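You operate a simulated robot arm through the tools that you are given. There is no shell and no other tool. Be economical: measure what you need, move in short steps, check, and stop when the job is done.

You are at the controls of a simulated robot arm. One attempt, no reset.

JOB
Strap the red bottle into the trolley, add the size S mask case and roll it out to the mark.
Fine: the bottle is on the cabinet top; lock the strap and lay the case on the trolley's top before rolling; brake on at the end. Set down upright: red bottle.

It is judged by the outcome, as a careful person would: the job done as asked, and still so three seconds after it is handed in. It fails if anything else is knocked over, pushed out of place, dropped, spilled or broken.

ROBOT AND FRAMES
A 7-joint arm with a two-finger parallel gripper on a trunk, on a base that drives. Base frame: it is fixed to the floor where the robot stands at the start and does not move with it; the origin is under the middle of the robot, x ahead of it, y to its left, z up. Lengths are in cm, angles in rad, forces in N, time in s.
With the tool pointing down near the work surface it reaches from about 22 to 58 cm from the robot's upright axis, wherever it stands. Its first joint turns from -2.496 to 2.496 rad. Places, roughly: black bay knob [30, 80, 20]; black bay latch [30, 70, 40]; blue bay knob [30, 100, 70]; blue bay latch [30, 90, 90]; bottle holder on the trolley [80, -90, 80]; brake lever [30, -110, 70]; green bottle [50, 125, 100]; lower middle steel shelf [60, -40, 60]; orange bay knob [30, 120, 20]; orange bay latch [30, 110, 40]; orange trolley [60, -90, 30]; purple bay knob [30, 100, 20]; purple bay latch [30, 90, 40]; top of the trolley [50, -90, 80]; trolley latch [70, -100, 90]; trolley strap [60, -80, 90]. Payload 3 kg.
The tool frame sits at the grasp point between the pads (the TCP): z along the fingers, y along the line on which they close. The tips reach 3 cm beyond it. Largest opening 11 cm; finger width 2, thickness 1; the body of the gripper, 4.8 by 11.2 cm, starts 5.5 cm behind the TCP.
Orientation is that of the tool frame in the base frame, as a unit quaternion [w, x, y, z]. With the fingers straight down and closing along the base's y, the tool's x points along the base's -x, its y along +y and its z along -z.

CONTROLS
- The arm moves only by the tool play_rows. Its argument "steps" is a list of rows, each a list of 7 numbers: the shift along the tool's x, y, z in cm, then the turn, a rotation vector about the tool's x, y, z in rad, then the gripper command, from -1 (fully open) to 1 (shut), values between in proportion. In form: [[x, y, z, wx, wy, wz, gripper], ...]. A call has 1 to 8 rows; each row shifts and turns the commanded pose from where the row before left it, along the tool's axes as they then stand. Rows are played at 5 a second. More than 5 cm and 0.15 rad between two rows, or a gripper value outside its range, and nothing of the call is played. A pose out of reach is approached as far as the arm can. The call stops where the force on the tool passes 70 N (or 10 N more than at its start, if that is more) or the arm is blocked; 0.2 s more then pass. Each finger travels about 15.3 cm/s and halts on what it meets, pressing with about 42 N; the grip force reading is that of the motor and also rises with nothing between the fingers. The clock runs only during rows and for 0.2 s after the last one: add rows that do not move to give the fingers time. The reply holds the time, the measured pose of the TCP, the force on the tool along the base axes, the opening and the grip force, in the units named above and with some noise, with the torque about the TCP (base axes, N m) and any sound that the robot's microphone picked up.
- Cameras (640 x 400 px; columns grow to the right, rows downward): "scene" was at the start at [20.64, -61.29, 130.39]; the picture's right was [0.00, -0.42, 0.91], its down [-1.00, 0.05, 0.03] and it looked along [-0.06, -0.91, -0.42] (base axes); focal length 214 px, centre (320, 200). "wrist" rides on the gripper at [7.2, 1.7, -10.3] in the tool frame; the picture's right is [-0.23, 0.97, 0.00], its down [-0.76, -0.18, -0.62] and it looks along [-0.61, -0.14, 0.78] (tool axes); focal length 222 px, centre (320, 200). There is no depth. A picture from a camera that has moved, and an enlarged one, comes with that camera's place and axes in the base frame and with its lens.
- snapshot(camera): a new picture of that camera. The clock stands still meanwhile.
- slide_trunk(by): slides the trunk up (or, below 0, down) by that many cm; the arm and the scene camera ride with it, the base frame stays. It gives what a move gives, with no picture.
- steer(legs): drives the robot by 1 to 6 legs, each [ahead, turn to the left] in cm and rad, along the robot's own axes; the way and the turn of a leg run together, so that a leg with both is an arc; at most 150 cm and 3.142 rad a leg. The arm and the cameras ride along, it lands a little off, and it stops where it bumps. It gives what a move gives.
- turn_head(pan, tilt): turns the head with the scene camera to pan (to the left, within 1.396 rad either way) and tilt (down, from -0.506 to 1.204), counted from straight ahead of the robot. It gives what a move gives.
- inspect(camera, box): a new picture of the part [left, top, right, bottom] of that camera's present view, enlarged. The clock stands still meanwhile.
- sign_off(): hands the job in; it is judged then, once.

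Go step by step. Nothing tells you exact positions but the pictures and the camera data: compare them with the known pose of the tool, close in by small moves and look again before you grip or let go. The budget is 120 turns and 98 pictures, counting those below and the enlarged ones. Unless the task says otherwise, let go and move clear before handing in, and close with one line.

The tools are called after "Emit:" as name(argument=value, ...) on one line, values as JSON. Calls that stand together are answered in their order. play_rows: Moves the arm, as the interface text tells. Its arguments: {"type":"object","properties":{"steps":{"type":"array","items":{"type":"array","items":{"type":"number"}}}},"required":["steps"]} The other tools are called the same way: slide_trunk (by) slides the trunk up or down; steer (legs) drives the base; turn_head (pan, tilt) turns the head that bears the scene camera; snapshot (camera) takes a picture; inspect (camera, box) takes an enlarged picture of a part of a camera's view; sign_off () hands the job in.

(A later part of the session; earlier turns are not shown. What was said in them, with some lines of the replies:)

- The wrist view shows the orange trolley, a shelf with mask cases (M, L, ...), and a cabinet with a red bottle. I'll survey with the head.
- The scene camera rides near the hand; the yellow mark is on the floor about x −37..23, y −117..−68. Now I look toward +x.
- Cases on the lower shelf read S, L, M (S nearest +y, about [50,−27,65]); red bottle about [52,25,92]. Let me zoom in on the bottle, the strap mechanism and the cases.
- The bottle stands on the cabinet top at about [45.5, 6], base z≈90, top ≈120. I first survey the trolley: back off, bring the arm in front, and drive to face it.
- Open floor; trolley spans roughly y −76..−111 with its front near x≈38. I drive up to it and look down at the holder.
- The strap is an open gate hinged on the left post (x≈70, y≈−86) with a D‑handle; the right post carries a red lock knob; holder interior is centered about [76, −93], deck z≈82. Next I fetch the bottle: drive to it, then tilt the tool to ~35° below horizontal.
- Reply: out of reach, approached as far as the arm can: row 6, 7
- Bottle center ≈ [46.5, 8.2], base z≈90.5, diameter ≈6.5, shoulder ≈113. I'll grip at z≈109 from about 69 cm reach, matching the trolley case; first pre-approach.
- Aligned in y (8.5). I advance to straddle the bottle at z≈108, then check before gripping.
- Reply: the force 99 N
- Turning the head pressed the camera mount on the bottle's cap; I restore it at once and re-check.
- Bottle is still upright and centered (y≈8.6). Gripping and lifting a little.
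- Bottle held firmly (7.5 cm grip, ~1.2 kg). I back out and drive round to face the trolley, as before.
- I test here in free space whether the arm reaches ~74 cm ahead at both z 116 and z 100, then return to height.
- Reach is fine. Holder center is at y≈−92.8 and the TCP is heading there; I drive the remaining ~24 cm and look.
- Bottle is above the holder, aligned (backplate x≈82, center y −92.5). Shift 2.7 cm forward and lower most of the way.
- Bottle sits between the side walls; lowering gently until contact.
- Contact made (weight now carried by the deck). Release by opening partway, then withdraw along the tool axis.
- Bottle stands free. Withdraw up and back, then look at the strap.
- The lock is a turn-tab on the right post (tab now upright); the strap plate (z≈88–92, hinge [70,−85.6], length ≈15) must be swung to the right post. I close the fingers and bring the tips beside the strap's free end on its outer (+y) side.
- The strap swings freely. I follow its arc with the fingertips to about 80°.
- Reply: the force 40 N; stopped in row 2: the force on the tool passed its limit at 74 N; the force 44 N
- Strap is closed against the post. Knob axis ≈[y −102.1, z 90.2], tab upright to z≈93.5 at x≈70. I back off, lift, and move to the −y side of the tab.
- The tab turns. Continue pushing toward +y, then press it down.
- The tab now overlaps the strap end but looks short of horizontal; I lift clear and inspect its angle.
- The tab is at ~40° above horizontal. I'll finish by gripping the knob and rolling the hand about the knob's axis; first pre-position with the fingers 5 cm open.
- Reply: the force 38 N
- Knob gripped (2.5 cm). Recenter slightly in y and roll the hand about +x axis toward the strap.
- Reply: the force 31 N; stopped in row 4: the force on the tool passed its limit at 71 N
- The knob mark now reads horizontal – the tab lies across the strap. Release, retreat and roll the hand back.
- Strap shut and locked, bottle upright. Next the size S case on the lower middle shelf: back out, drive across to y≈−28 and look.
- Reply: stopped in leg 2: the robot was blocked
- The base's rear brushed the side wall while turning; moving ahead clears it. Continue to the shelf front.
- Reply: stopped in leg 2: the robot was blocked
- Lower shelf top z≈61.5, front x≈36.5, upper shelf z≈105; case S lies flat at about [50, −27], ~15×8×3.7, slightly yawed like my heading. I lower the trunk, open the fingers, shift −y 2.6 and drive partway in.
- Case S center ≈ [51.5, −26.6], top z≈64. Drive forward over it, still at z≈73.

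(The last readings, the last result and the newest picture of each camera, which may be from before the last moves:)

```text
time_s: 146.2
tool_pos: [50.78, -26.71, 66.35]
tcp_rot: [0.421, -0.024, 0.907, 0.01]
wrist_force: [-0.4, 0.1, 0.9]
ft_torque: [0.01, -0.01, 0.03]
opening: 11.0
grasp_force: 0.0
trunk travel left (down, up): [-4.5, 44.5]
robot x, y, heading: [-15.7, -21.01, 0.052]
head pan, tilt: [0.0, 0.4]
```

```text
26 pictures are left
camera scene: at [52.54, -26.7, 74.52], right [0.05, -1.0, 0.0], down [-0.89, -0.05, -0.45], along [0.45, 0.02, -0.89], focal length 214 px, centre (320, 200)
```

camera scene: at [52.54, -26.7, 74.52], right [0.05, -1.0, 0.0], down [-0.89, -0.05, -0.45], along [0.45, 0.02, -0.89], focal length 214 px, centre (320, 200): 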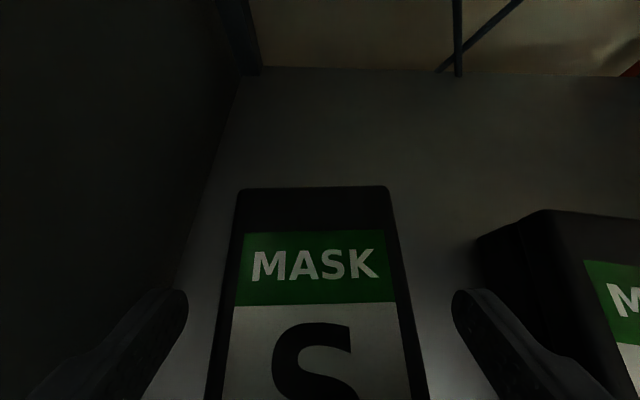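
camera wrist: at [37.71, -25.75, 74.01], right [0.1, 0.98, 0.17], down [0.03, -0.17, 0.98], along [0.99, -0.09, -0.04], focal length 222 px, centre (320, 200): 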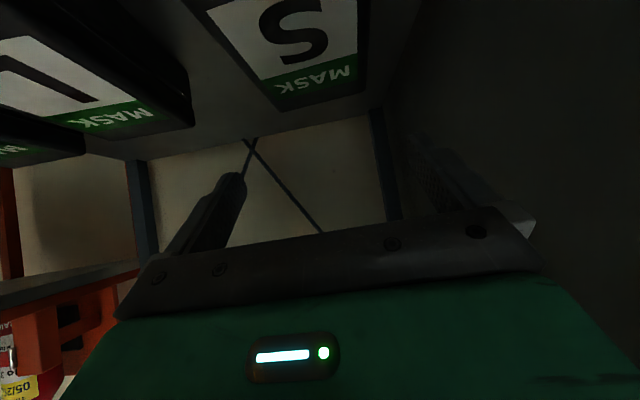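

Centered over S. Lower the last 2.4 cm and grip.

Emit:
play_rows(steps=[[0.9, 0, 0.78, 0, 0, 0, -1], [0.9, 0, 0.78, 0, 0, 0, -1], [0, 0, 0, 0, 0, 0, -1], [0, 0, 0, 0, 0, 0, 1], [0, 0, 0, 0, 0, 0, 1], [0, 0, 0, 0, 0, 0, 1]])

Emit:
play_rows(steps=[[-1.15, 0, -0.97, 0, 0, 0, 1], [-1.15, 0, -0.97, 0, 0, 0, 1], [-1.15, 0, -0.97, 0, 0, 0, 1], [-1.15, 0, -0.97, 0, 0, 0, 1], [0, 0, 0, 0, 0, 0, 1]])

Emit:
snapshot(camera="scene")

```text
time_s: 147.7
tool_pos: [50.8, -26.83, 64.1]
tcp_rot: [0.42, -0.024, 0.907, 0.01]
wrist_force: [-1.2, 0.6, 0.3]
ft_torque: [0.28, -0.13, 0.18]
opening: 8.81
grasp_force: 42.3
trunk travel left (down, up): [-4.5, 44.5]
robot x, y, heading: [-15.48, -21.71, 0.05]
head pan, tilt: [0.0, 0.4]
```

```text
time_s: 148.8
tool_pos: [50.89, -26.58, 69.96]
tcp_rot: [0.421, -0.024, 0.907, 0.01]
wrist_force: [-0.2, 0.7, -5.3]
ft_torque: [0.0, 0.04, -0.03]
opening: 8.79
grasp_force: 41.9
trunk travel left (down, up): [-4.5, 44.5]
robot x, y, heading: [-15.86, -21.23, 0.054]
head pan, tilt: [0.0, 0.4]
```

```text
25 pictures are left
camera scene: at [52.62, -26.51, 77.98], right [0.05, -1.0, 0.0], down [-0.89, -0.05, -0.45], along [0.45, 0.02, -0.89], focal length 214 px, centre (320, 200)
```

scene: 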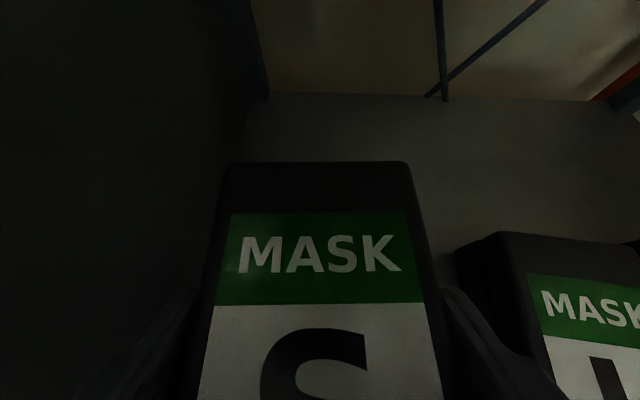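

Case S held level. Back out of the shelf, raise, and drive round to face the trolley.

Emit:
steer(legs=[[-45, 0]])

Emit:
slide_trunk(by=28)

Emit:
steer(legs=[[0, 0.85], [-86, 0], [0, -0.9]])

Emit:
snapshot(camera="scene")

```text
time_s: 151.6
tool_pos: [5.76, -28.65, 70.0]
tcp_rot: [0.42, -0.025, 0.907, 0.01]
wrist_force: [0.5, 0.9, -5.2]
ft_torque: [0.0, 0.01, 0.01]
opening: 8.78
grasp_force: 41.8
trunk travel left (down, up): [-4.5, 44.5]
robot x, y, heading: [-60.64, -23.85, 0.057]
head pan, tilt: [0.0, 0.4]
```

```text
time_s: 154.4
tool_pos: [5.82, -28.56, 97.93]
tcp_rot: [0.42, -0.025, 0.907, 0.01]
wrist_force: [-0.1, 0.0, -4.8]
ft_torque: [-0.01, 0.02, 0.02]
opening: 8.78
grasp_force: 41.7
trunk travel left (down, up): [-32.5, 16.5]
robot x, y, heading: [-60.58, -23.6, 0.056]
head pan, tilt: [0.0, 0.4]
```

```text
time_s: 163.6
tool_pos: [-46.84, -99.64, 98.04]
tcp_rot: [0.42, 0.001, 0.907, -0.002]
wrist_force: [-0.1, -0.2, -5.2]
ft_torque: [-0.05, 0.04, -0.02]
opening: 8.78
grasp_force: 41.6
trunk travel left (down, up): [-32.5, 16.5]
robot x, y, heading: [-112.86, -86.23, 0.002]
head pan, tilt: [0.0, 0.4]
```

```text
24 pictures are left
camera scene: at [-45.11, -99.61, 106.0], right [0.0, -1.0, 0.0], down [-0.89, 0.0, -0.45], along [0.45, 0.0, -0.89], focal length 214 px, centre (320, 200)
```

scene: 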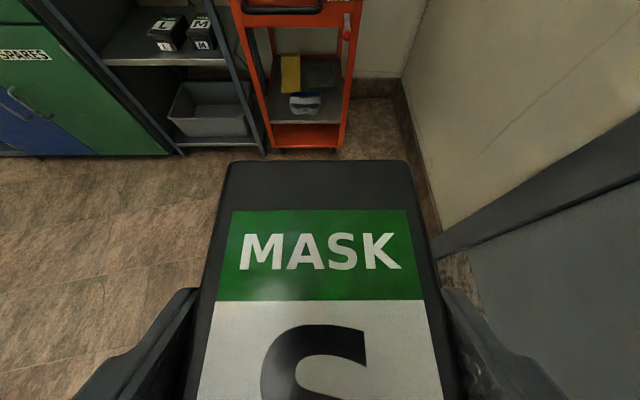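

Readings agree with the view: trolley center y≈−92.8, TCP at −99.6. Shift the arm +6.5 in y and drive ahead.

Emit:
play_rows(steps=[[0, 3.3, 0, 0, 0, 0, 1], [0, 3.3, 0, 0, 0, 0, 1], [0, 0, 0, 0, 0, 0, 1]])

Emit:
steer(legs=[[94, 0]])

Emit:
snapshot(camera="scene")

```text
time_s: 164.4
tool_pos: [-46.86, -92.9, 98.16]
tcp_rot: [0.42, 0.001, 0.907, -0.001]
wrist_force: [-0.4, -1.1, -4.9]
ft_torque: [0.03, 0.02, 0.04]
opening: 8.8
grasp_force: 42.1
trunk travel left (down, up): [-32.5, 16.5]
robot x, y, heading: [-112.75, -86.73, 0.006]
head pan, tilt: [0.0, 0.4]
```

```text
time_s: 169.3
tool_pos: [47.57, -92.41, 98.07]
tcp_rot: [0.421, 0.001, 0.907, -0.002]
wrist_force: [-0.6, 0.1, -4.9]
ft_torque: [0.01, 0.01, 0.02]
opening: 8.78
grasp_force: 41.9
trunk travel left (down, up): [-32.5, 16.5]
robot x, y, heading: [-18.5, -86.05, 0.001]
head pan, tilt: [0.0, 0.4]
```

```text
23 pictures are left
camera scene: at [49.25, -92.49, 106.09], right [0.0, -1.0, 0.0], down [-0.89, 0.0, -0.45], along [0.45, 0.0, -0.89], focal length 214 px, centre (320, 200)
```

scene: 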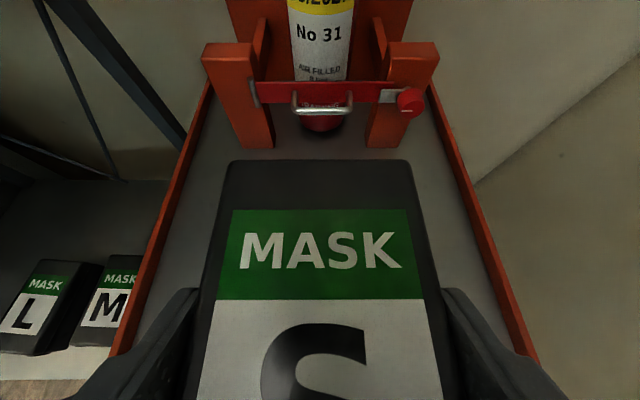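

Emit:
play_rows(steps=[[-1.6, 0, 1.9, 0, 0, 0, 1], [2.1, 0, 1.78, 0, 0, 0, 1], [2.1, 0, 1.78, 0, 0, 0, 1], [2.1, 0, 1.78, 0, 0, 0, 1], [2.1, 0, 1.78, 0, 0, 0, 1], [0, 0, 0, 0, 0, 0, 1]])

Emit:
play_rows(steps=[[0.27, 0, 0.23, 0, 0, 0, 1], [0.27, 0, 0.23, 0, 0, 0, 1], [0.27, 0, 0.23, 0, 0, 0, 1], [0, 0, 0, 0, 0, 0, 1]])

Emit:
play_rows(steps=[[0.2, 0, 0.17, 0, 0, 0, 1], [0.2, 0, 0.17, 0, 0, 0, 1], [0, 0, 0, 0, 0, 0, 1]])

```text
time_s: 170.7
tool_pos: [50.14, -92.37, 87.19]
tcp_rot: [0.42, 0.001, 0.907, -0.002]
wrist_force: [0.0, -0.9, -5.4]
ft_torque: [-0.02, 0.03, -0.02]
opening: 8.79
grasp_force: 42.0
trunk travel left (down, up): [-32.5, 16.5]
robot x, y, heading: [-18.23, -86.25, 0.004]
head pan, tilt: [0.0, 0.4]
```

```text
time_s: 171.7
tool_pos: [49.9, -92.51, 86.11]
tcp_rot: [0.421, 0.001, 0.907, -0.002]
wrist_force: [-0.4, 0.1, -4.7]
ft_torque: [-0.01, 0.02, 0.04]
opening: 8.77
grasp_force: 42.2
trunk travel left (down, up): [-32.5, 16.5]
robot x, y, heading: [-17.92, -85.65, 0.01]
head pan, tilt: [0.0, 0.4]
```

```text
time_s: 172.5
tool_pos: [49.89, -92.51, 86.02]
tcp_rot: [0.425, 0.001, 0.905, -0.003]
wrist_force: [-0.2, -0.3, 38.7]
ft_torque: [0.19, -0.02, 0.4]
opening: 8.78
grasp_force: 42.1
trunk travel left (down, up): [-32.5, 16.5]
robot x, y, heading: [-18.71, -85.88, 0.006]
head pan, tilt: [0.0, 0.4]
```

Contact with the deck. Release and lift off, then look.

Emit:
play_rows(steps=[[-0.3, 0, -0.25, 0, 0, 0, 1], [0, 0, 0, 0, 0, 0, -0.8], [0, 0, 0, 0, 0, 0, -1], [0, 0, 0, 0, 0, 0, -1], [-2.3, 0, -1.94, 0, 0, 0, -1], [-2.3, 0, -1.94, 0, 0, 0, -1], [-2.3, 0, -1.94, 0, 0, 0, -1], [0, 0, 0, 0, 0, 0, -1]])

Emit:
steer(legs=[[-30, 0]])

Emit:
snapshot(camera="scene")

Emit:
snapshot(camera="wrist")

```text
time_s: 174.3
tool_pos: [49.64, -92.36, 94.78]
tcp_rot: [0.42, 0.002, 0.907, -0.003]
wrist_force: [0.2, 0.0, 0.6]
ft_torque: [-0.01, 0.01, 0.01]
opening: 11.01
grasp_force: 0.0
trunk travel left (down, up): [-32.5, 16.5]
robot x, y, heading: [-18.33, -86.21, 0.006]
head pan, tilt: [0.0, 0.4]
```

```text
time_s: 176.3
tool_pos: [19.59, -92.8, 94.79]
tcp_rot: [0.42, 0.005, 0.908, -0.004]
wrist_force: [0.2, -0.1, 0.5]
ft_torque: [0.02, 0.02, -0.05]
opening: 10.98
grasp_force: 0.0
trunk travel left (down, up): [-32.5, 16.5]
robot x, y, heading: [-48.3, -86.01, -0.001]
head pan, tilt: [0.0, 0.4]
```

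```text
22 pictures are left
camera scene: at [21.37, -92.87, 102.86], right [-0.01, -1.0, 0.0], down [-0.89, 0.01, -0.45], along [0.45, -0.01, -0.89], focal length 214 px, centre (320, 200)
```

scene: 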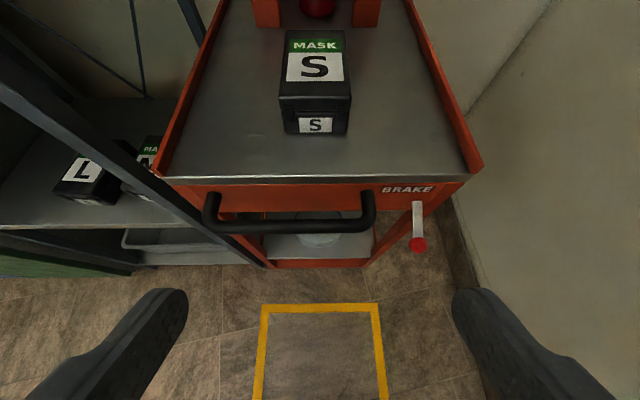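

```text
21 pictures are left
camera wrist: at [7.14, -90.96, 95.96], right [0.16, 0.97, 0.17], down [0.02, -0.18, 0.98], along [0.99, -0.15, -0.04], focal length 222 px, centre (320, 200)
```

wrist: 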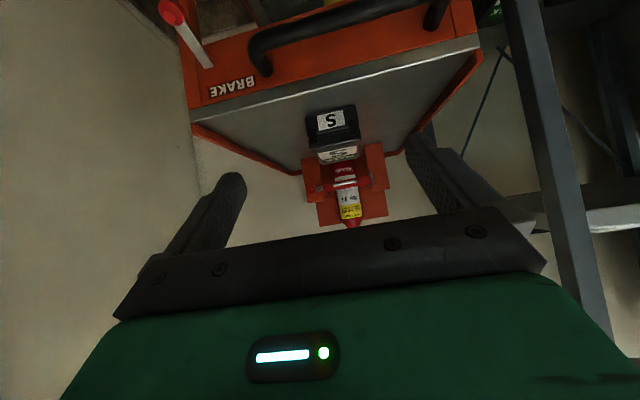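

Case S lies on the trolley top. Now the brake lever: inspect it closely.

Emit:
inspect(camera="wrist", box=[140, 0, 280, 110])

Emit:
inspect(camera="scene", box=[360, 160, 480, 270])

```text
3.64 times, centred on (210, 55) of wrist
camera zoom: at [7.14, -90.96, 95.96], right [0.16, 0.97, 0.17], down [0.02, -0.18, 0.98], along [0.99, -0.15, -0.04], focal length 808 px, centre (720, 727)
```

zoom: 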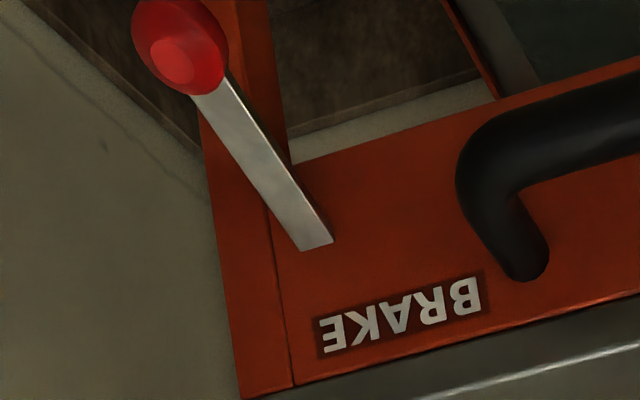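

```text
3.64 times, centred on (420, 215) of scene
camera zoom: at [21.37, -92.87, 102.86], right [-0.01, -1.0, 0.0], down [-0.89, 0.01, -0.45], along [0.45, -0.01, -0.89], focal length 780 px, centre (-44, 146)
```

zoom: 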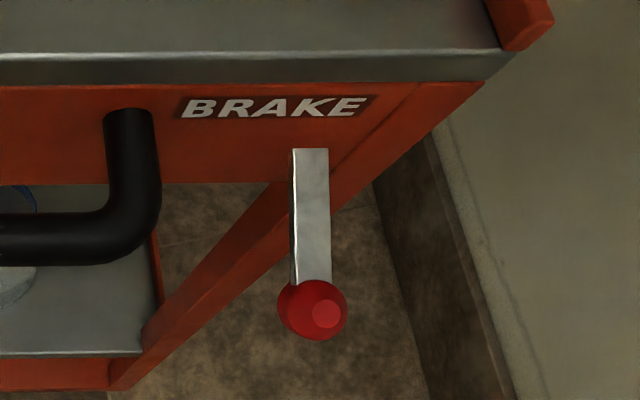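

Lever: pivot ≈[35.2, −107.5, 74.4], ball ≈[29.6, −107.7, 71] (pointing down; likely "on"). I'll grip the ball; first lower the trunk and line up.

Emit:
slide_trunk(by=-16)

Emit:
play_rows(steps=[[0, -5, 0, 0, 0, 0, 0.09], [0, -5, 0, 0, 0, 0, 0.09], [0, -4.8, 0, 0, 0, 0, 0.09], [-0.2, 0, 2.5, 0, 0, 0, 0.09], [-0.2, 0, 2.5, 0, 0, 0, 0.09], [0, 0, 0, 0, 0, 0, 0.09]])

Emit:
snapshot(camera="scene")

Emit:
snapshot(camera="wrist")

```text
time_s: 178.2
tool_pos: [19.58, -92.81, 78.9]
tcp_rot: [0.421, 0.004, 0.907, -0.003]
wrist_force: [-0.7, -0.3, 0.6]
ft_torque: [0.0, -0.02, 0.0]
opening: 10.98
grasp_force: 0.0
trunk travel left (down, up): [-16.5, 32.5]
robot x, y, heading: [-48.62, -86.59, -0.001]
head pan, tilt: [0.0, 0.4]
```

```text
time_s: 179.6
tool_pos: [23.55, -107.5, 75.81]
tcp_rot: [0.42, 0.004, 0.908, -0.004]
wrist_force: [0.2, -0.2, 1.1]
ft_torque: [0.02, 0.01, 0.03]
opening: 5.01
grasp_force: 0.0
trunk travel left (down, up): [-16.5, 32.5]
robot x, y, heading: [-48.46, -86.37, 0.002]
head pan, tilt: [0.0, 0.4]
```

```text
18 pictures are left
camera scene: at [25.26, -107.56, 83.86], right [-0.01, -1.0, 0.0], down [-0.89, 0.01, -0.45], along [0.45, -0.01, -0.89], focal length 214 px, centre (320, 200)
```

scene: 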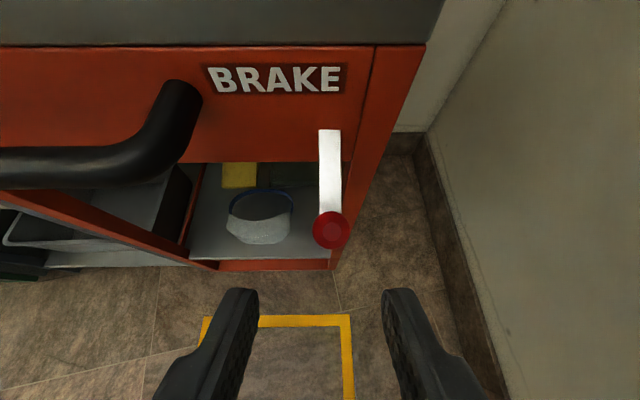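

```text
17 pictures are left
camera wrist: at [11.02, -105.65, 76.96], right [0.16, 0.97, 0.17], down [0.02, -0.18, 0.98], along [0.99, -0.15, -0.04], focal length 222 px, centre (320, 200)
```

wrist: 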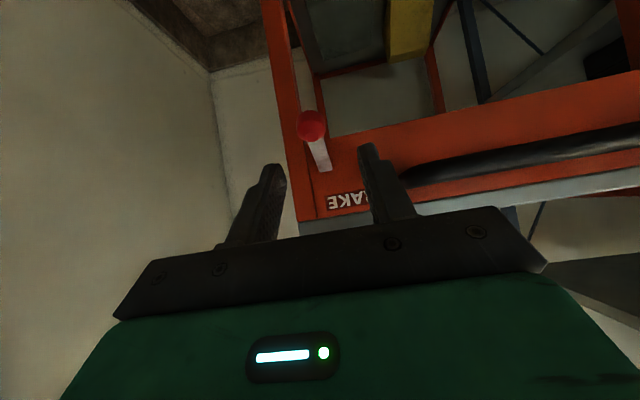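

Emit:
play_rows(steps=[[0.1, -0.2, 2.82, 0, 0, 0, 0.09], [0.1, -0.2, 2.82, 0, 0, 0, 0.09], [0.1, -0.2, 2.82, 0, 0, 0, 0.09], [0, 0, 0, 0, 0, 0, 0.09], [0, 0, 0, 0, 0, 0, 1], [0, 0, 0, 0, 0, 0, 1], [0, 0, 0, 0, 0, 0, 1]])

Emit:
snapshot(camera="scene")

```text
time_s: 181.2
tool_pos: [29.96, -108.28, 70.39]
tcp_rot: [0.421, 0.005, 0.907, -0.003]
wrist_force: [7.9, -14.8, 2.1]
ft_torque: [-0.1, 0.0, -0.05]
opening: 2.52
grasp_force: 45.1
trunk travel left (down, up): [-16.5, 32.5]
robot x, y, heading: [-48.58, -86.27, 0.002]
head pan, tilt: [0.0, 0.4]
```

```text
16 pictures are left
camera scene: at [31.64, -108.39, 78.39], right [-0.01, -1.0, 0.0], down [-0.89, 0.01, -0.45], along [0.45, -0.01, -0.89], focal length 214 px, centre (320, 200)
```

scene: 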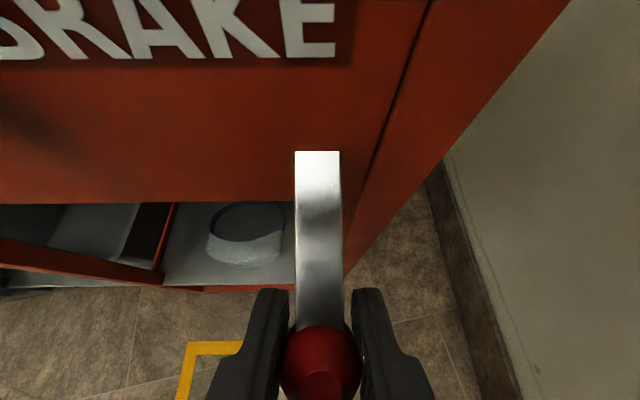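

Ball gripped. Swing the lever upward along its arc.

Emit:
play_rows(steps=[[-0.4, 0, -1.12, 0, 0, 0, 1], [-0.4, 0, -1.12, 0, 0, 0, 1], [-0.76, 0, -0.92, 0, 0, 0, 1], [-0.76, 0, -0.92, 0, 0, 0, 1], [0, 0, 0, 0, 0, 0, 1]])

Emit:
play_rows(steps=[[-1.03, 0, -0.6, 0, 0, 0, 1], [-1.03, 0, -0.6, 0, 0, 0, 1], [-1.17, 0, -0.21, 0, 0, 0, 1], [-1.17, 0, -0.21, 0, 0, 0, 1], [0, 0, 0, 0, 0, 0, 1]])

Emit:
snapshot(camera="wrist")

```text
time_s: 182.4
tool_pos: [28.36, -108.23, 74.54]
tcp_rot: [0.419, 0.004, 0.908, -0.002]
wrist_force: [-2.5, -6.9, -17.0]
ft_torque: [-0.08, 1.39, -0.1]
opening: 2.48
grasp_force: 45.1
trunk travel left (down, up): [-16.5, 32.5]
robot x, y, heading: [-48.76, -86.54, -0.001]
head pan, tilt: [0.0, 0.4]
```

```text
time_s: 183.6
tool_pos: [29.98, -108.34, 79.22]
tcp_rot: [0.42, 0.003, 0.907, -0.002]
wrist_force: [0.5, 0.2, -0.6]
ft_torque: [-0.03, 0.0, 0.04]
opening: 0.03
grasp_force: 37.1
trunk travel left (down, up): [-16.5, 32.5]
robot x, y, heading: [-48.68, -86.13, 0.003]
head pan, tilt: [0.0, 0.4]
```

```text
15 pictures are left
camera wrist: at [17.49, -106.43, 80.27], right [0.15, 0.97, 0.17], down [0.01, -0.18, 0.98], along [0.99, -0.15, -0.04], focal length 222 px, centre (320, 200)
```

wrist: 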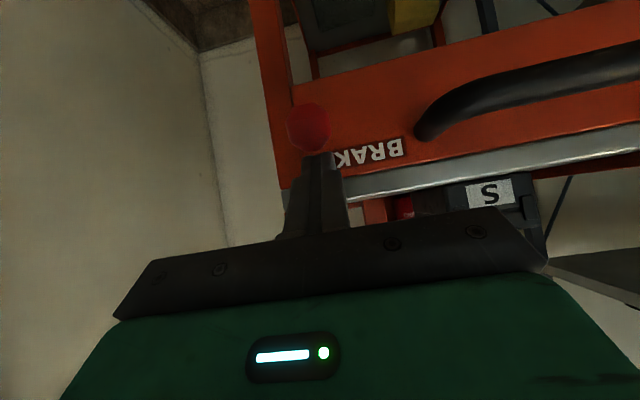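

The lever was raised to a stop slightly above horizontal before the fingers slipped off upward. Now I pull the arm in and turn the tool straight down with the fingers closing along x, to grip the handle bar.

Emit:
play_rows(steps=[[1.44, 1.97, -4.02, 0, 0, 0, -0.1], [1.44, 1.97, -4.02, 0, 0, 0, -0.1], [1.44, 1.97, -4.02, 0, 0, 0, -0.1], [1.44, 1.97, -4.02, 0, 0, 0, -0.1], [1.44, 1.97, -4.02, 0, 0, 0, -0.1], [1.44, 1.97, -4.02, 0, 0, 0, -0.1], [1.44, 1.97, -4.02, 0, 0, 0, -0.1], [1.44, 1.97, -4.02, 0, 0, 0, -0.1]])

Emit:
play_rows(steps=[[0, 0, 0, 0, 0.145, 0, -0.1], [0, 0, 0, 0, 0.145, 0, -0.1], [0, 0, 0, 0, 0.145, 0, -0.1], [0, 0, 0, 0, 0.145, 0, -0.1], [0, 0, 0, 0, 0.145, 0, -0.1], [0, 0, 0, 0, 0.145, 0, -0.1], [0, 0, 0, 0, 0, 0.142, -0.1], [0, 0, 0, 0, 0, 0.142, -0.1]])

Emit:
play_rows(steps=[[0, 0, 0, 0, 0, 0.143, -0.1], [0, 0, 0, 0, 0, 0.143, -0.1], [0, 0, 0, 0, 0, 0.143, -0.1], [0, 0, 0, 0, 0, 0.143, -0.1], [0, 0, 0, 0, 0, 0.143, -0.1], [0, 0, 0, 0, 0, 0.143, -0.1], [0, 0, 0, 0, 0, 0.143, -0.1], [0, 0, 0, 0, 0, 0.143, -0.1]])

```text
time_s: 185.4
tool_pos: [3.46, -92.92, 93.62]
tcp_rot: [0.419, 0.004, 0.908, -0.002]
wrist_force: [-0.7, -1.2, -0.4]
ft_torque: [0.0, -0.03, -0.03]
opening: 6.08
grasp_force: 0.1
out of reach, approached as far as the arm can: row 7, 8
trunk travel left (down, up): [-16.5, 32.5]
robot x, y, heading: [-48.36, -86.24, -0.003]
head pan, tilt: [0.0, 0.4]
```

```text
time_s: 187.2
tool_pos: [3.33, -93.0, 93.69]
tcp_rot: [-0.003, 0.146, 0.989, -0.002]
wrist_force: [0.9, -0.3, 0.3]
ft_torque: [-0.03, 0.0, 0.03]
opening: 6.04
grasp_force: 0.1
trunk travel left (down, up): [-16.5, 32.5]
robot x, y, heading: [-48.4, -85.8, 0.001]
head pan, tilt: [0.0, 0.4]
```

```text
time_s: 189.0
tool_pos: [3.35, -92.93, 93.73]
tcp_rot: [0.0, 0.659, 0.752, -0.001]
wrist_force: [0.1, 0.5, 0.8]
ft_torque: [0.0, 0.02, 0.06]
opening: 6.06
grasp_force: 0.0
trunk travel left (down, up): [-16.5, 32.5]
robot x, y, heading: [-48.53, -86.39, 0.003]
head pan, tilt: [0.0, 0.4]
```

Emit:
play_rows(steps=[[0, 0, 0, 0, 0, 0.132, -0.1], [0, 0, 0, 0, 0, 0, -0.1]])

Emit:
steer(legs=[[25, 0]])

Emit:
snapshot(camera="wrist")

Emit:
snapshot(camera="scene")

```text
time_s: 189.6
tool_pos: [3.35, -93.0, 93.7]
tcp_rot: [-0.002, 0.707, 0.707, -0.002]
wrist_force: [0.3, 0.5, 0.3]
ft_torque: [0.0, 0.0, 0.0]
opening: 6.05
grasp_force: 0.1
trunk travel left (down, up): [-16.5, 32.5]
robot x, y, heading: [-48.65, -86.06, 0.002]
head pan, tilt: [0.0, 0.4]
```

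```text
time_s: 191.4
tool_pos: [28.0, -93.14, 93.75]
tcp_rot: [-0.001, 0.708, 0.707, -0.001]
wrist_force: [-0.5, -0.6, 0.9]
ft_torque: [0.0, -0.02, 0.0]
opening: 6.06
grasp_force: 0.0
trunk travel left (down, up): [-16.5, 32.5]
robot x, y, heading: [-23.5, -85.91, -0.003]
head pan, tilt: [0.0, 0.4]
```

```text
14 pictures are left
camera wrist: at [29.87, -85.87, 104.06], right [0.97, -0.23, 0.0], down [-0.18, -0.76, 0.63], along [-0.14, -0.61, -0.78], focal length 222 px, centre (320, 200)
```

wrist: 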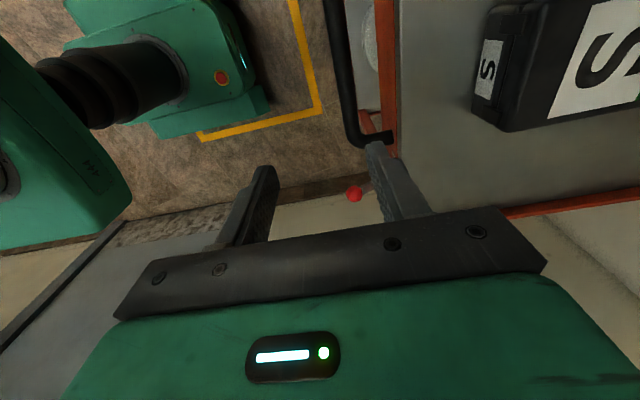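

```text
13 pictures are left
camera scene: at [27.95, -100.54, 97.57], right [-1.0, 0.0, 0.0], down [0.0, 0.92, 0.39], along [0.0, 0.39, -0.92], focal length 214 px, centre (320, 200)
```

scene: 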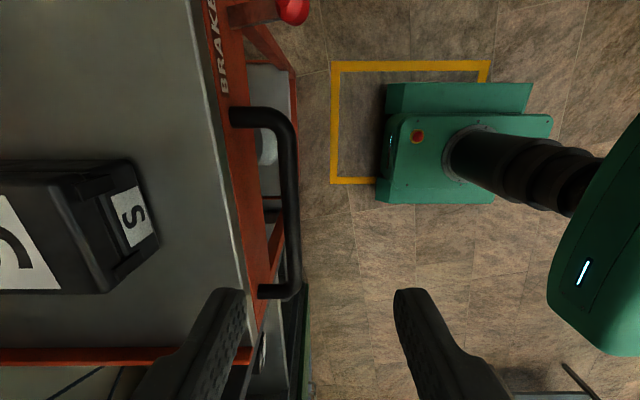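

Handle bar at x≈31.3, z≈75.5. I set the opening to 4.5, align at y≈−93 and descend partway.

Emit:
play_rows(steps=[[0, 3.1, 0, 0, 0, 0, 0.18], [0, 0, 3, 0, 0, 0, 0.18], [0, 0, 3, 0, 0, 0, 0.18], [0, 0, 3, 0, 0, 0, 0.18], [0, 0, 3, 0, 0, 0, 0.18], [0, 0, 1.5, 0, 0, 0, 0.18], [0, 0, 0, 0, 0, 0, 0.18]])

Emit:
snapshot(camera="scene")

```text
time_s: 193.0
tool_pos: [31.1, -93.11, 80.28]
tcp_rot: [-0.001, 0.707, 0.707, -0.002]
wrist_force: [0.5, 0.6, 0.0]
ft_torque: [0.0, -0.01, -0.02]
opening: 4.5
grasp_force: 0.0
trunk travel left (down, up): [-16.5, 32.5]
robot x, y, heading: [-23.73, -86.49, -0.009]
head pan, tilt: [0.0, 0.4]
```

```text
12 pictures are left
camera scene: at [30.89, -100.49, 84.08], right [-1.0, 0.0, 0.0], down [0.0, 0.92, 0.39], along [0.0, 0.39, -0.92], focal length 214 px, centre (320, 200)
```

scene: 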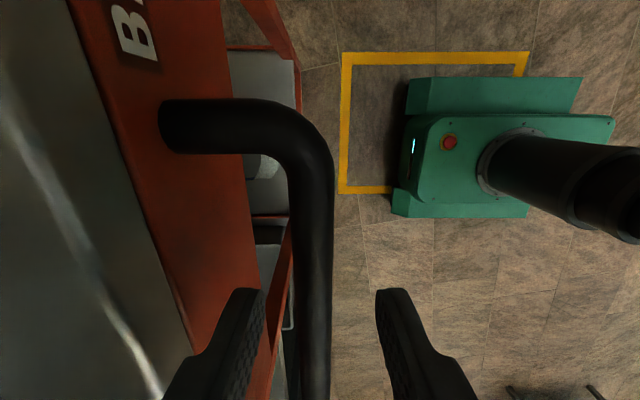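

Bar is centered between the fingers. Descend and grip, then pull gently a few cm to test the brake.

Emit:
play_rows(steps=[[0, 0.1, 1.5, 0, 0, 0, 0.18], [0, 0, 1.5, 0, 0, 0, 0.18], [0, 0, 0, 0, 0, 0, 0.18], [0, 0, 0, 0, 0, 0, 1], [0, 0, 0, 0, 0, 0, 1], [0, 0, 0, 0, 0, 0, 1]])

Emit:
play_rows(steps=[[0, -0.7, 0, 0, 0, 0, 1], [0, -0.7, 0, 0, 0, 0, 1], [0, -0.7, 0, 0, 0, 0, 1], [0, 0, 0, 0, 0, 0, 1]])

Emit:
snapshot(camera="scene")

```text
time_s: 194.4
tool_pos: [31.13, -93.15, 77.26]
tcp_rot: [-0.001, 0.707, 0.707, -0.002]
wrist_force: [-2.8, 0.8, 0.9]
ft_torque: [-0.53, 0.08, 0.62]
opening: 1.98
grasp_force: 45.0
trunk travel left (down, up): [-16.5, 32.5]
robot x, y, heading: [-23.72, -86.3, -0.006]
head pan, tilt: [0.0, 0.4]
```

```text
time_s: 195.4
tool_pos: [29.09, -93.22, 77.24]
tcp_rot: [-0.001, 0.707, 0.707, -0.002]
wrist_force: [0.5, -7.4, 7.0]
ft_torque: [-0.24, 0.27, 0.52]
opening: 1.97
grasp_force: 45.4
trunk travel left (down, up): [-16.5, 32.5]
robot x, y, heading: [-23.61, -86.11, 0.001]
head pan, tilt: [0.0, 0.4]
```

```text
11 pictures are left
camera scene: at [28.98, -100.51, 81.1], right [-1.0, 0.0, 0.0], down [0.0, 0.92, 0.39], along [0.0, 0.39, -0.92], focal length 214 px, centre (320, 200)
```

scene: 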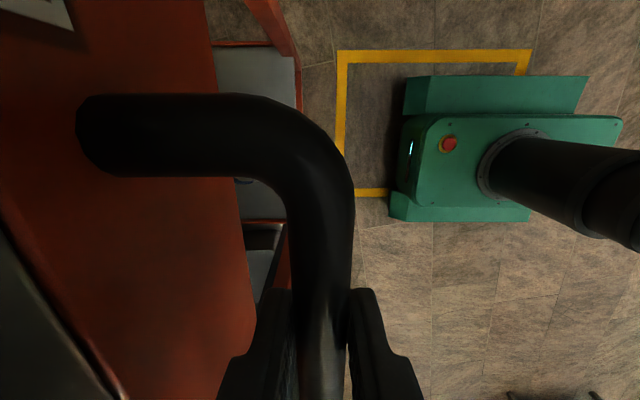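

The trolley rolls freely with a firm grip, so the brake is off. Back up slowly in stages.

Emit:
steer(legs=[[-30, 0]])

Emit:
snapshot(camera="scene")

```text
time_s: 197.4
tool_pos: [-1.42, -93.17, 77.2]
tcp_rot: [0.0, 0.708, 0.706, -0.002]
wrist_force: [-0.7, -29.4, -4.0]
ft_torque: [-0.97, -0.15, 0.68]
opening: 1.98
grasp_force: 44.8
trunk travel left (down, up): [-16.5, 32.5]
robot x, y, heading: [-54.26, -86.01, -0.005]
head pan, tilt: [0.0, 0.4]
```

```text
10 pictures are left
camera scene: at [-1.58, -100.58, 81.08], right [-1.0, 0.0, 0.0], down [0.0, 0.92, 0.39], along [0.0, 0.39, -0.92], focal length 214 px, centre (320, 200)
```

scene: 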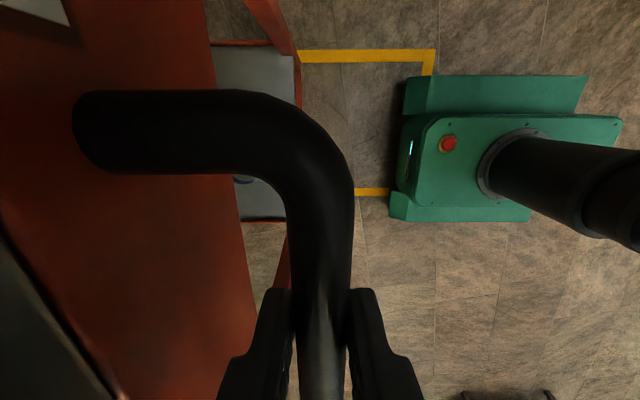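

Emit:
steer(legs=[[-35, 0]])

Emit:
snapshot(camera="scene")

```text
time_s: 199.7
tool_pos: [-35.99, -93.1, 77.32]
tcp_rot: [-0.001, 0.709, 0.705, -0.003]
wrist_force: [-2.1, -28.1, -7.1]
ft_torque: [-0.96, -0.17, 0.81]
opening: 1.99
grasp_force: 45.5
trunk travel left (down, up): [-16.5, 32.5]
robot x, y, heading: [-89.13, -85.93, -0.011]
head pan, tilt: [0.0, 0.4]
```

```text
9 pictures are left
camera scene: at [-36.24, -100.48, 81.13], right [-1.0, 0.01, 0.0], down [0.01, 0.92, 0.39], along [0.0, 0.39, -0.92], focal length 214 px, centre (320, 200)
```

scene: 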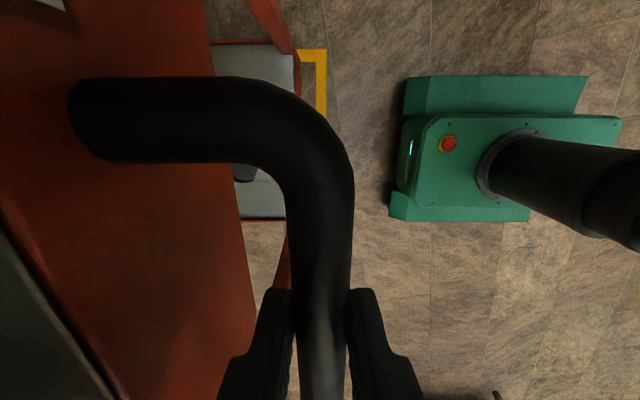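

The trolley is in the mark, about 1.8 cm short of centered. Nudge it with the arm, then release the bar and lift.

Emit:
play_rows(steps=[[0, -0.6, 0, 0, 0, 0, 1], [0, -0.6, 0, 0, 0, 0, 1], [0, -0.6, 0, 0, 0, 0, 1], [0, 0, 0, 0, 0, 0, 1], [0, 0, 0, 0, 0, 0, 0.5], [0, 0, 0, 0, 0, 0, 0.2], [0, 0, 0, 0, 0, 0, 0.2]])

Emit:
play_rows(steps=[[0, 0, -4, 0, 0, 0, 0.2], [0, 0, -4, 0, 0, 0, 0.2], [0, 0, -4, 0, 0, 0, 0.2], [0, 0, -4, 0, 0, 0, 0.2], [0, 0, 0, 0, 0, -0.143, 0.2], [0, 0, 0, 0, 0, -0.143, 0.2], [0, 0, 0, 0, 0, -0.143, 0.2], [0, 0, 0, 0, 0, -0.143, 0.2]])

Emit:
play_rows(steps=[[0, 0, 0, 0, 0, -0.143, 0.2], [0, 0, 0, 0, 0, -0.143, 0.2], [0, 0, 0, 0, 0, -0.143, 0.2], [0, 0, 0, 0, 0, -0.143, 0.2], [0, 0, 0, 0, 0, -0.143, 0.2], [0, 0, 0, 0, 0, -0.143, 0.2], [0, 0, 0, 0, 0, -0.143, 0.2], [0, 0, 0, 0, 0, 0, 0.2]])

Emit:
snapshot(camera="scene")

```text
time_s: 201.3
tool_pos: [-37.88, -93.09, 77.31]
tcp_rot: [0.0, 0.708, 0.706, -0.002]
wrist_force: [-0.4, -0.4, 0.6]
ft_torque: [-0.02, -0.02, 0.01]
opening: 4.37
grasp_force: 0.0
trunk travel left (down, up): [-16.5, 32.5]
robot x, y, heading: [-89.0, -85.89, -0.008]
head pan, tilt: [0.0, 0.4]
```

```text
time_s: 203.1
tool_pos: [-37.88, -92.97, 93.36]
tcp_rot: [-0.001, 0.48, 0.877, -0.001]
wrist_force: [0.0, -0.2, 0.7]
ft_torque: [-0.01, 0.03, -0.04]
opening: 4.39
grasp_force: 0.1
trunk travel left (down, up): [-16.5, 32.5]
robot x, y, heading: [-88.77, -85.49, -0.012]
head pan, tilt: [0.0, 0.4]
```

```text
time_s: 204.9
tool_pos: [-37.8, -93.08, 93.49]
tcp_rot: [-0.002, 0.001, 1.0, -0.001]
wrist_force: [-0.8, -0.5, 0.8]
ft_torque: [-0.01, 0.01, -0.03]
opening: 4.39
grasp_force: 0.0
trunk travel left (down, up): [-16.5, 32.5]
robot x, y, heading: [-89.13, -86.14, -0.004]
head pan, tilt: [0.0, 0.4]
```

```text
8 pictures are left
camera scene: at [-30.65, -93.07, 97.18], right [0.0, -1.0, 0.0], down [-0.92, 0.0, 0.39], along [-0.39, 0.0, -0.92], focal length 214 px, centre (320, 200)
```

scene: 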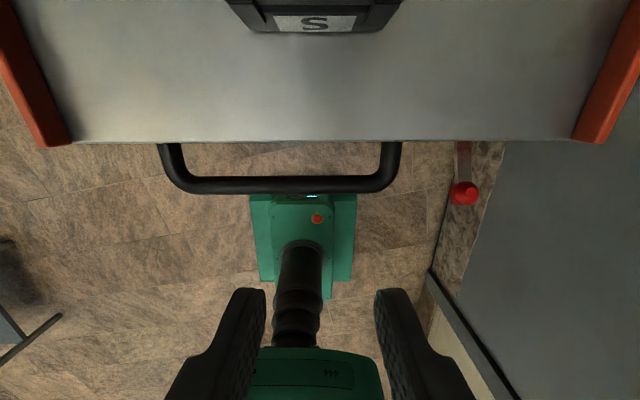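

Everything is in place; the lever ball is near [−39.5, −108, 76]. Move closed fingertips above it and press it down.

Emit:
play_rows(steps=[[0.5, -3.75, 0, 0, 0, 0, 1], [0.5, -3.75, 0, 0, 0, 0, 1], [0.5, -3.75, 0, 0, 0, 0, 1], [0.5, -3.75, 0, 0, 0, 0, 1], [0, 0, 4, 0, 0, 0, 1], [0, 0, 3.5, 0, 0, 0, 1], [0, 0, 0, 0, 0, 0, 1]])

Emit:
snapshot(camera="scene")

```text
time_s: 206.5
tool_pos: [-40.03, -108.2, 85.9]
tcp_rot: [-0.002, 0.002, 1.0, -0.001]
wrist_force: [0.2, 0.7, 0.2]
ft_torque: [0.02, -0.01, -0.04]
opening: 0.0
grasp_force: 38.1
trunk travel left (down, up): [-16.5, 32.5]
robot x, y, heading: [-89.14, -85.55, -0.005]
head pan, tilt: [0.0, 0.4]
```

```text
7 pictures are left
camera scene: at [-32.82, -108.15, 89.66], right [0.0, -1.0, 0.0], down [-0.92, 0.0, 0.39], along [-0.39, 0.0, -0.92], focal length 214 px, centre (320, 200)
```

scene: 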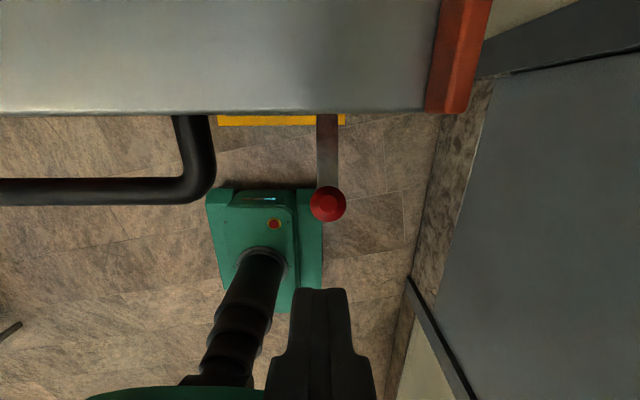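

Emit:
play_rows(steps=[[-0.7, -0.4, 0, 0, 0, 0, 1], [0, 0, 4.5, 0, 0, 0, 1], [0, 0, 1.2, 0, 0, 0, 1], [0, 0, 1.2, 0, 0, 0, 1], [0, 0, 1.2, 0, 0, 0, 1], [0, 0, 1.2, 0, 0, 0, 1], [0, 0, 0, 0, 0, 0, 1]])

Emit:
snapshot(camera="wrist")

```text
time_s: 208.1
tool_pos: [-39.11, -108.56, 76.64]
tcp_rot: [-0.001, 0.002, 1.0, -0.001]
wrist_force: [0.3, 0.2, 0.0]
ft_torque: [-0.02, 0.01, -0.04]
opening: 0.01
grasp_force: 37.8
trunk travel left (down, up): [-16.5, 32.5]
robot x, y, heading: [-89.13, -85.84, -0.006]
head pan, tilt: [0.0, 0.4]
```

```text
6 pictures are left
camera wrist: at [-46.37, -106.68, 86.98], right [0.23, 0.97, 0.0], down [0.76, -0.18, 0.62], along [0.6, -0.15, -0.78], focal length 222 px, centre (320, 200)
```

wrist: 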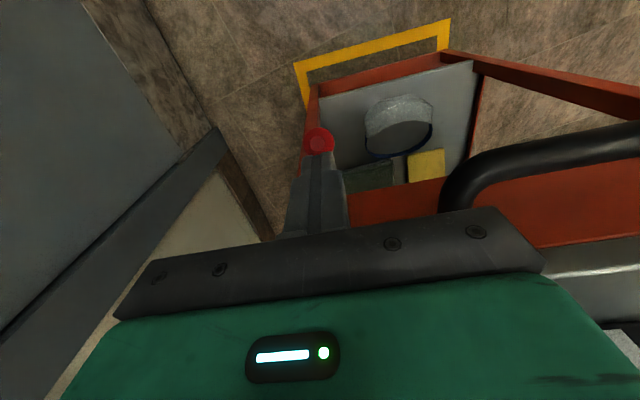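

Emit:
play_rows(steps=[[0, 0, 1, 0, 0, 0, 1], [0, 0, 1, 0, 0, 0, 1], [0, 0, 0.7, 0, 0, 0, 1], [0, 0, 0, 0, 0, 0, 1]])

Emit:
play_rows(steps=[[0, 0, 0.5, 0, 0, 0, 1], [0, 0, 0.5, 0, 0, 0, 1], [0, 0, 0, 0, 0, 0, 1]])

```text
time_s: 208.6
tool_pos: [-38.68, -108.65, 76.17]
tcp_rot: [0.011, 0.002, 1.0, -0.007]
wrist_force: [-10.4, 4.0, 33.3]
ft_torque: [0.22, -3.34, 0.51]
opening: 0.0
grasp_force: 37.8
trunk travel left (down, up): [-16.5, 32.5]
robot x, y, heading: [-88.88, -85.5, -0.014]
head pan, tilt: [0.0, 0.4]
stopped in row 2: the force on the tool passed its limit at 84 N (the readings are from after the stop); the commanded pose is now the measured one
```

```text
time_s: 209.1
tool_pos: [-38.47, -108.65, 76.12]
tcp_rot: [0.016, 0.003, 1.0, -0.008]
wrist_force: [-12.7, 3.2, 32.6]
ft_torque: [0.32, -3.35, 0.62]
opening: 0.0
grasp_force: 37.6
trunk travel left (down, up): [-16.5, 32.5]
robot x, y, heading: [-88.55, -85.66, -0.007]
head pan, tilt: [0.0, 0.4]
stopped in row 2: the force on the tool passed its limit at 78 N (the readings are from after the stop); the commanded pose is now the measured one
```

The head camera touched the trolley's edge (10 cm from the TCP). I lift off, tilt the head out of the way, and check the lever.

Emit:
play_rows(steps=[[1.5, 0, -4, 0, 0, 0, 1], [1.5, 0, -4, 0, 0, 0, 1], [0, 0, 0, 0, 0, 0, 1]])

Emit:
snapshot(camera="wrist")

```text
time_s: 209.8
tool_pos: [-41.77, -108.45, 83.75]
tcp_rot: [0.013, 0.003, 1.0, -0.006]
wrist_force: [-0.7, -0.5, -0.6]
ft_torque: [-0.02, 0.02, -0.02]
opening: 0.0
grasp_force: 37.6
trunk travel left (down, up): [-16.5, 32.5]
robot x, y, heading: [-89.21, -85.48, -0.012]
head pan, tilt: [0.0, 0.4]
```

```text
5 pictures are left
camera wrist: at [-49.11, -106.67, 93.85], right [0.23, 0.97, -0.01], down [0.74, -0.17, 0.64], along [0.63, -0.15, -0.76], focal length 222 px, centre (320, 200)
```

wrist: 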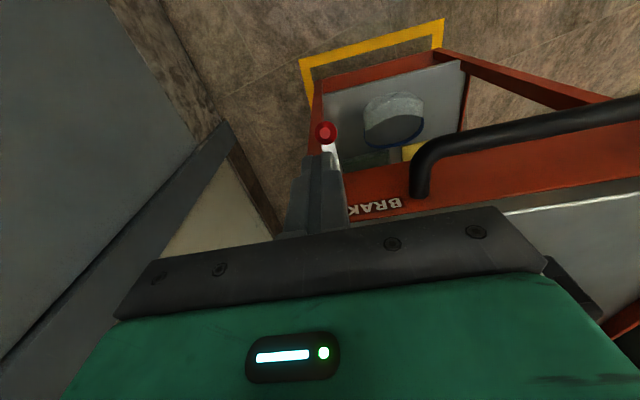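

The lever seems down, but to be sure I swing the head aside (pan −1.39) and press again to its stop.

Emit:
turn_head(pan=-1.39, tilt=0)

Emit:
play_rows(steps=[[-2.2, -0.1, 0, 0, -0.025, 0, 1], [0, 0, 4, 0, 0, 0, 1], [0, 0, 3, 0, 0, 0, 1], [0, 0, 1, 0, 0, 0, 1], [0, 0, 0.7, 0, 0, 0, 1], [0, 0, 0.7, 0, 0, 0, 1], [0, 0, 0.6, 0, 0, 0, 1], [0, 0, 0, 0, 0, 0, 1]])

```text
time_s: 211.4
tool_pos: [-41.66, -108.52, 83.83]
tcp_rot: [0.014, 0.002, 1.0, -0.007]
wrist_force: [0.4, 0.2, 0.4]
ft_torque: [0.02, -0.03, 0.0]
opening: 0.0
grasp_force: 37.9
trunk travel left (down, up): [-16.5, 32.5]
robot x, y, heading: [-88.92, -86.07, -0.006]
head pan, tilt: [-1.389, 0.0]
```

```text
time_s: 213.2
tool_pos: [-39.08, -108.8, 73.77]
tcp_rot: [0.025, 0.003, 1.0, -0.008]
wrist_force: [-3.0, -0.7, 7.9]
ft_torque: [0.01, 0.11, 0.07]
opening: 0.0
grasp_force: 37.9
trunk travel left (down, up): [-16.5, 32.5]
robot x, y, heading: [-88.51, -85.84, -0.003]
head pan, tilt: [-1.389, 0.0]
```

Emit:
play_rows(steps=[[0, 0, 0.4, 0, 0, 0, 1], [0, 0, 0.4, 0, 0, 0, 1], [0, 0, 0, 0, 0, 0, 1]])

```text
time_s: 213.8
tool_pos: [-38.99, -108.77, 73.7]
tcp_rot: [0.029, 0.003, 1.0, -0.008]
wrist_force: [-18.1, 13.1, 48.9]
ft_torque: [0.46, 0.42, 0.01]
opening: 0.0
grasp_force: 38.0
trunk travel left (down, up): [-16.5, 32.5]
robot x, y, heading: [-89.07, -85.82, -0.006]
head pan, tilt: [-1.389, 0.0]
stopped in row 3: the force on the tool passed its limit at 75 N (the readings are from after the stop); the commanded pose is now the measured one
```

The lever is at its lower stop, its original braked position. Lift clear, back away and take a final look.

Emit:
play_rows(steps=[[1, 0, -4, 0, 0, 0, 1], [0, 0, -4, 0, 0, 0, 1], [0, 0, -4, 0, 0, 0, 1], [0, 0, -4, 0, 0, 0, 1], [0, 0, -4, 0, 0, 0, 1], [0, 0, -4, 0, 0, 0, 1]])

Emit:
steer(legs=[[-45, 0]])

Emit:
turn_head(pan=0, tilt=-0.5)

Emit:
snapshot(camera="scene")

```text
time_s: 215.2
tool_pos: [-40.89, -108.61, 97.26]
tcp_rot: [0.028, 0.002, 1.0, -0.006]
wrist_force: [-0.1, 0.5, -0.2]
ft_torque: [0.01, 0.02, 0.02]
opening: 0.02
grasp_force: 37.9
trunk travel left (down, up): [-16.5, 32.5]
robot x, y, heading: [-88.72, -86.09, -0.002]
head pan, tilt: [-1.389, 0.0]
```

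```text
time_s: 217.9
tool_pos: [-86.44, -108.48, 97.31]
tcp_rot: [0.027, 0.006, 1.0, -0.008]
wrist_force: [0.0, 0.1, -0.3]
ft_torque: [-0.01, -0.03, -0.03]
opening: 0.0
grasp_force: 38.0
trunk travel left (down, up): [-16.5, 32.5]
robot x, y, heading: [-134.47, -85.4, -0.018]
head pan, tilt: [-1.389, 0.0]
```

```text
time_s: 219.5
tool_pos: [-86.51, -108.5, 97.44]
tcp_rot: [0.028, 0.006, 1.0, -0.008]
wrist_force: [0.1, 0.2, 0.0]
ft_torque: [0.01, -0.01, -0.01]
opening: 0.01
grasp_force: 37.6
trunk travel left (down, up): [-16.5, 32.5]
robot x, y, heading: [-134.52, -85.06, -0.016]
head pan, tilt: [0.0, -0.499]
```

```text
4 pictures are left
camera scene: at [-72.0, -108.6, 104.54], right [-0.01, -1.0, 0.02], down [-0.85, 0.0, -0.53], along [0.53, -0.02, -0.85], focal length 214 px, centre (320, 200)
```

scene: 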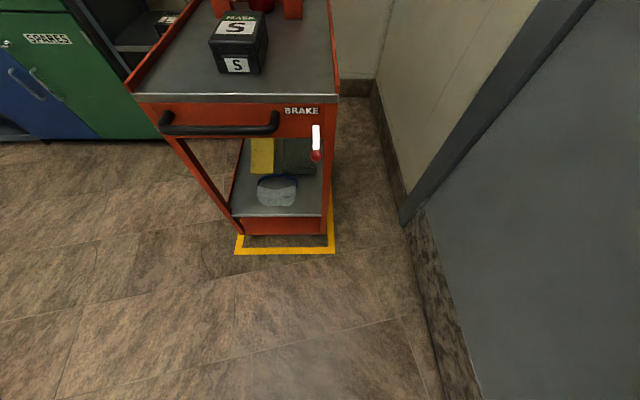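

Emit:
inspect(camera="scene", box=[200, 80, 360, 270])

```text
2.11 times, centred on (280, 175) of scene
camera zoom: at [-72.0, -108.6, 104.54], right [-0.01, -1.0, 0.02], down [-0.85, 0.0, -0.53], along [0.53, -0.02, -0.85], focal length 452 px, centre (404, 253)
```

zoom: 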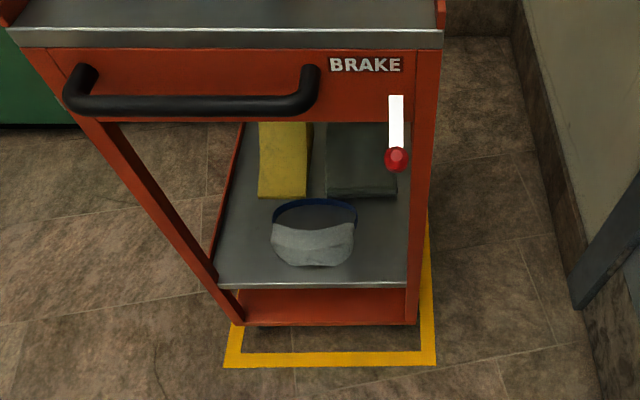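

Emit:
play_rows(steps=[[0, 0, 0, 0, -0.14, 0, -0.5], [0, 0, 0, 0, -0.14, 0, -0.5], [0, 0, 0, 0, -0.14, 0, -0.5], [0, 0, -4, 0, 0, 0, -0.5], [0, 0, 0, 0, 0, 0, -0.5]])

Emit:
snapshot(camera="scene")

```text
time_s: 220.7
tool_pos: [-88.36, -108.43, 101.0]
tcp_rot: [0.236, 0.004, 0.972, -0.009]
wrist_force: [-0.5, -0.6, -0.5]
ft_torque: [-0.03, -0.01, 0.01]
opening: 8.26
grasp_force: 0.1
trunk travel left (down, up): [-16.5, 32.5]
robot x, y, heading: [-134.13, -85.36, -0.019]
head pan, tilt: [0.0, -0.499]
```

```text
2 pictures are left
camera scene: at [-78.08, -108.47, 113.52], right [-0.01, -1.0, 0.02], down [-0.56, -0.01, -0.83], along [0.83, -0.02, -0.56], focal length 214 px, centre (320, 200)
```

scene: 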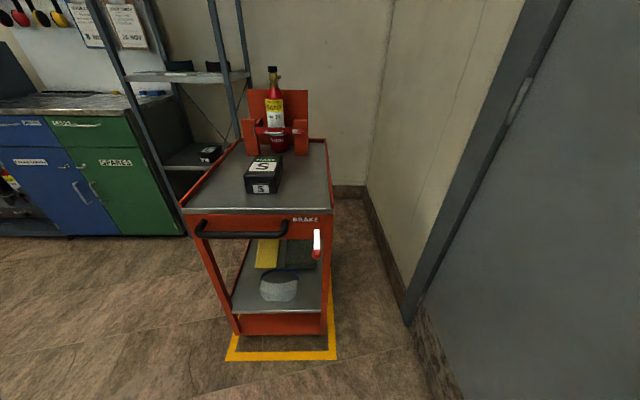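

The trolley stands in the yellow mark with the bottle strapped and upright, case S on top and the brake lever down. The arm is clear, so I hand in.

Emit:
sign_off()

```text
The job is handed in.
```

The red bottle is strapped upright and locked in the trolley, the size S case lies on its top, and the trolley is on the yellow mark with the brake lever back at its starting position, which I took to be "on".
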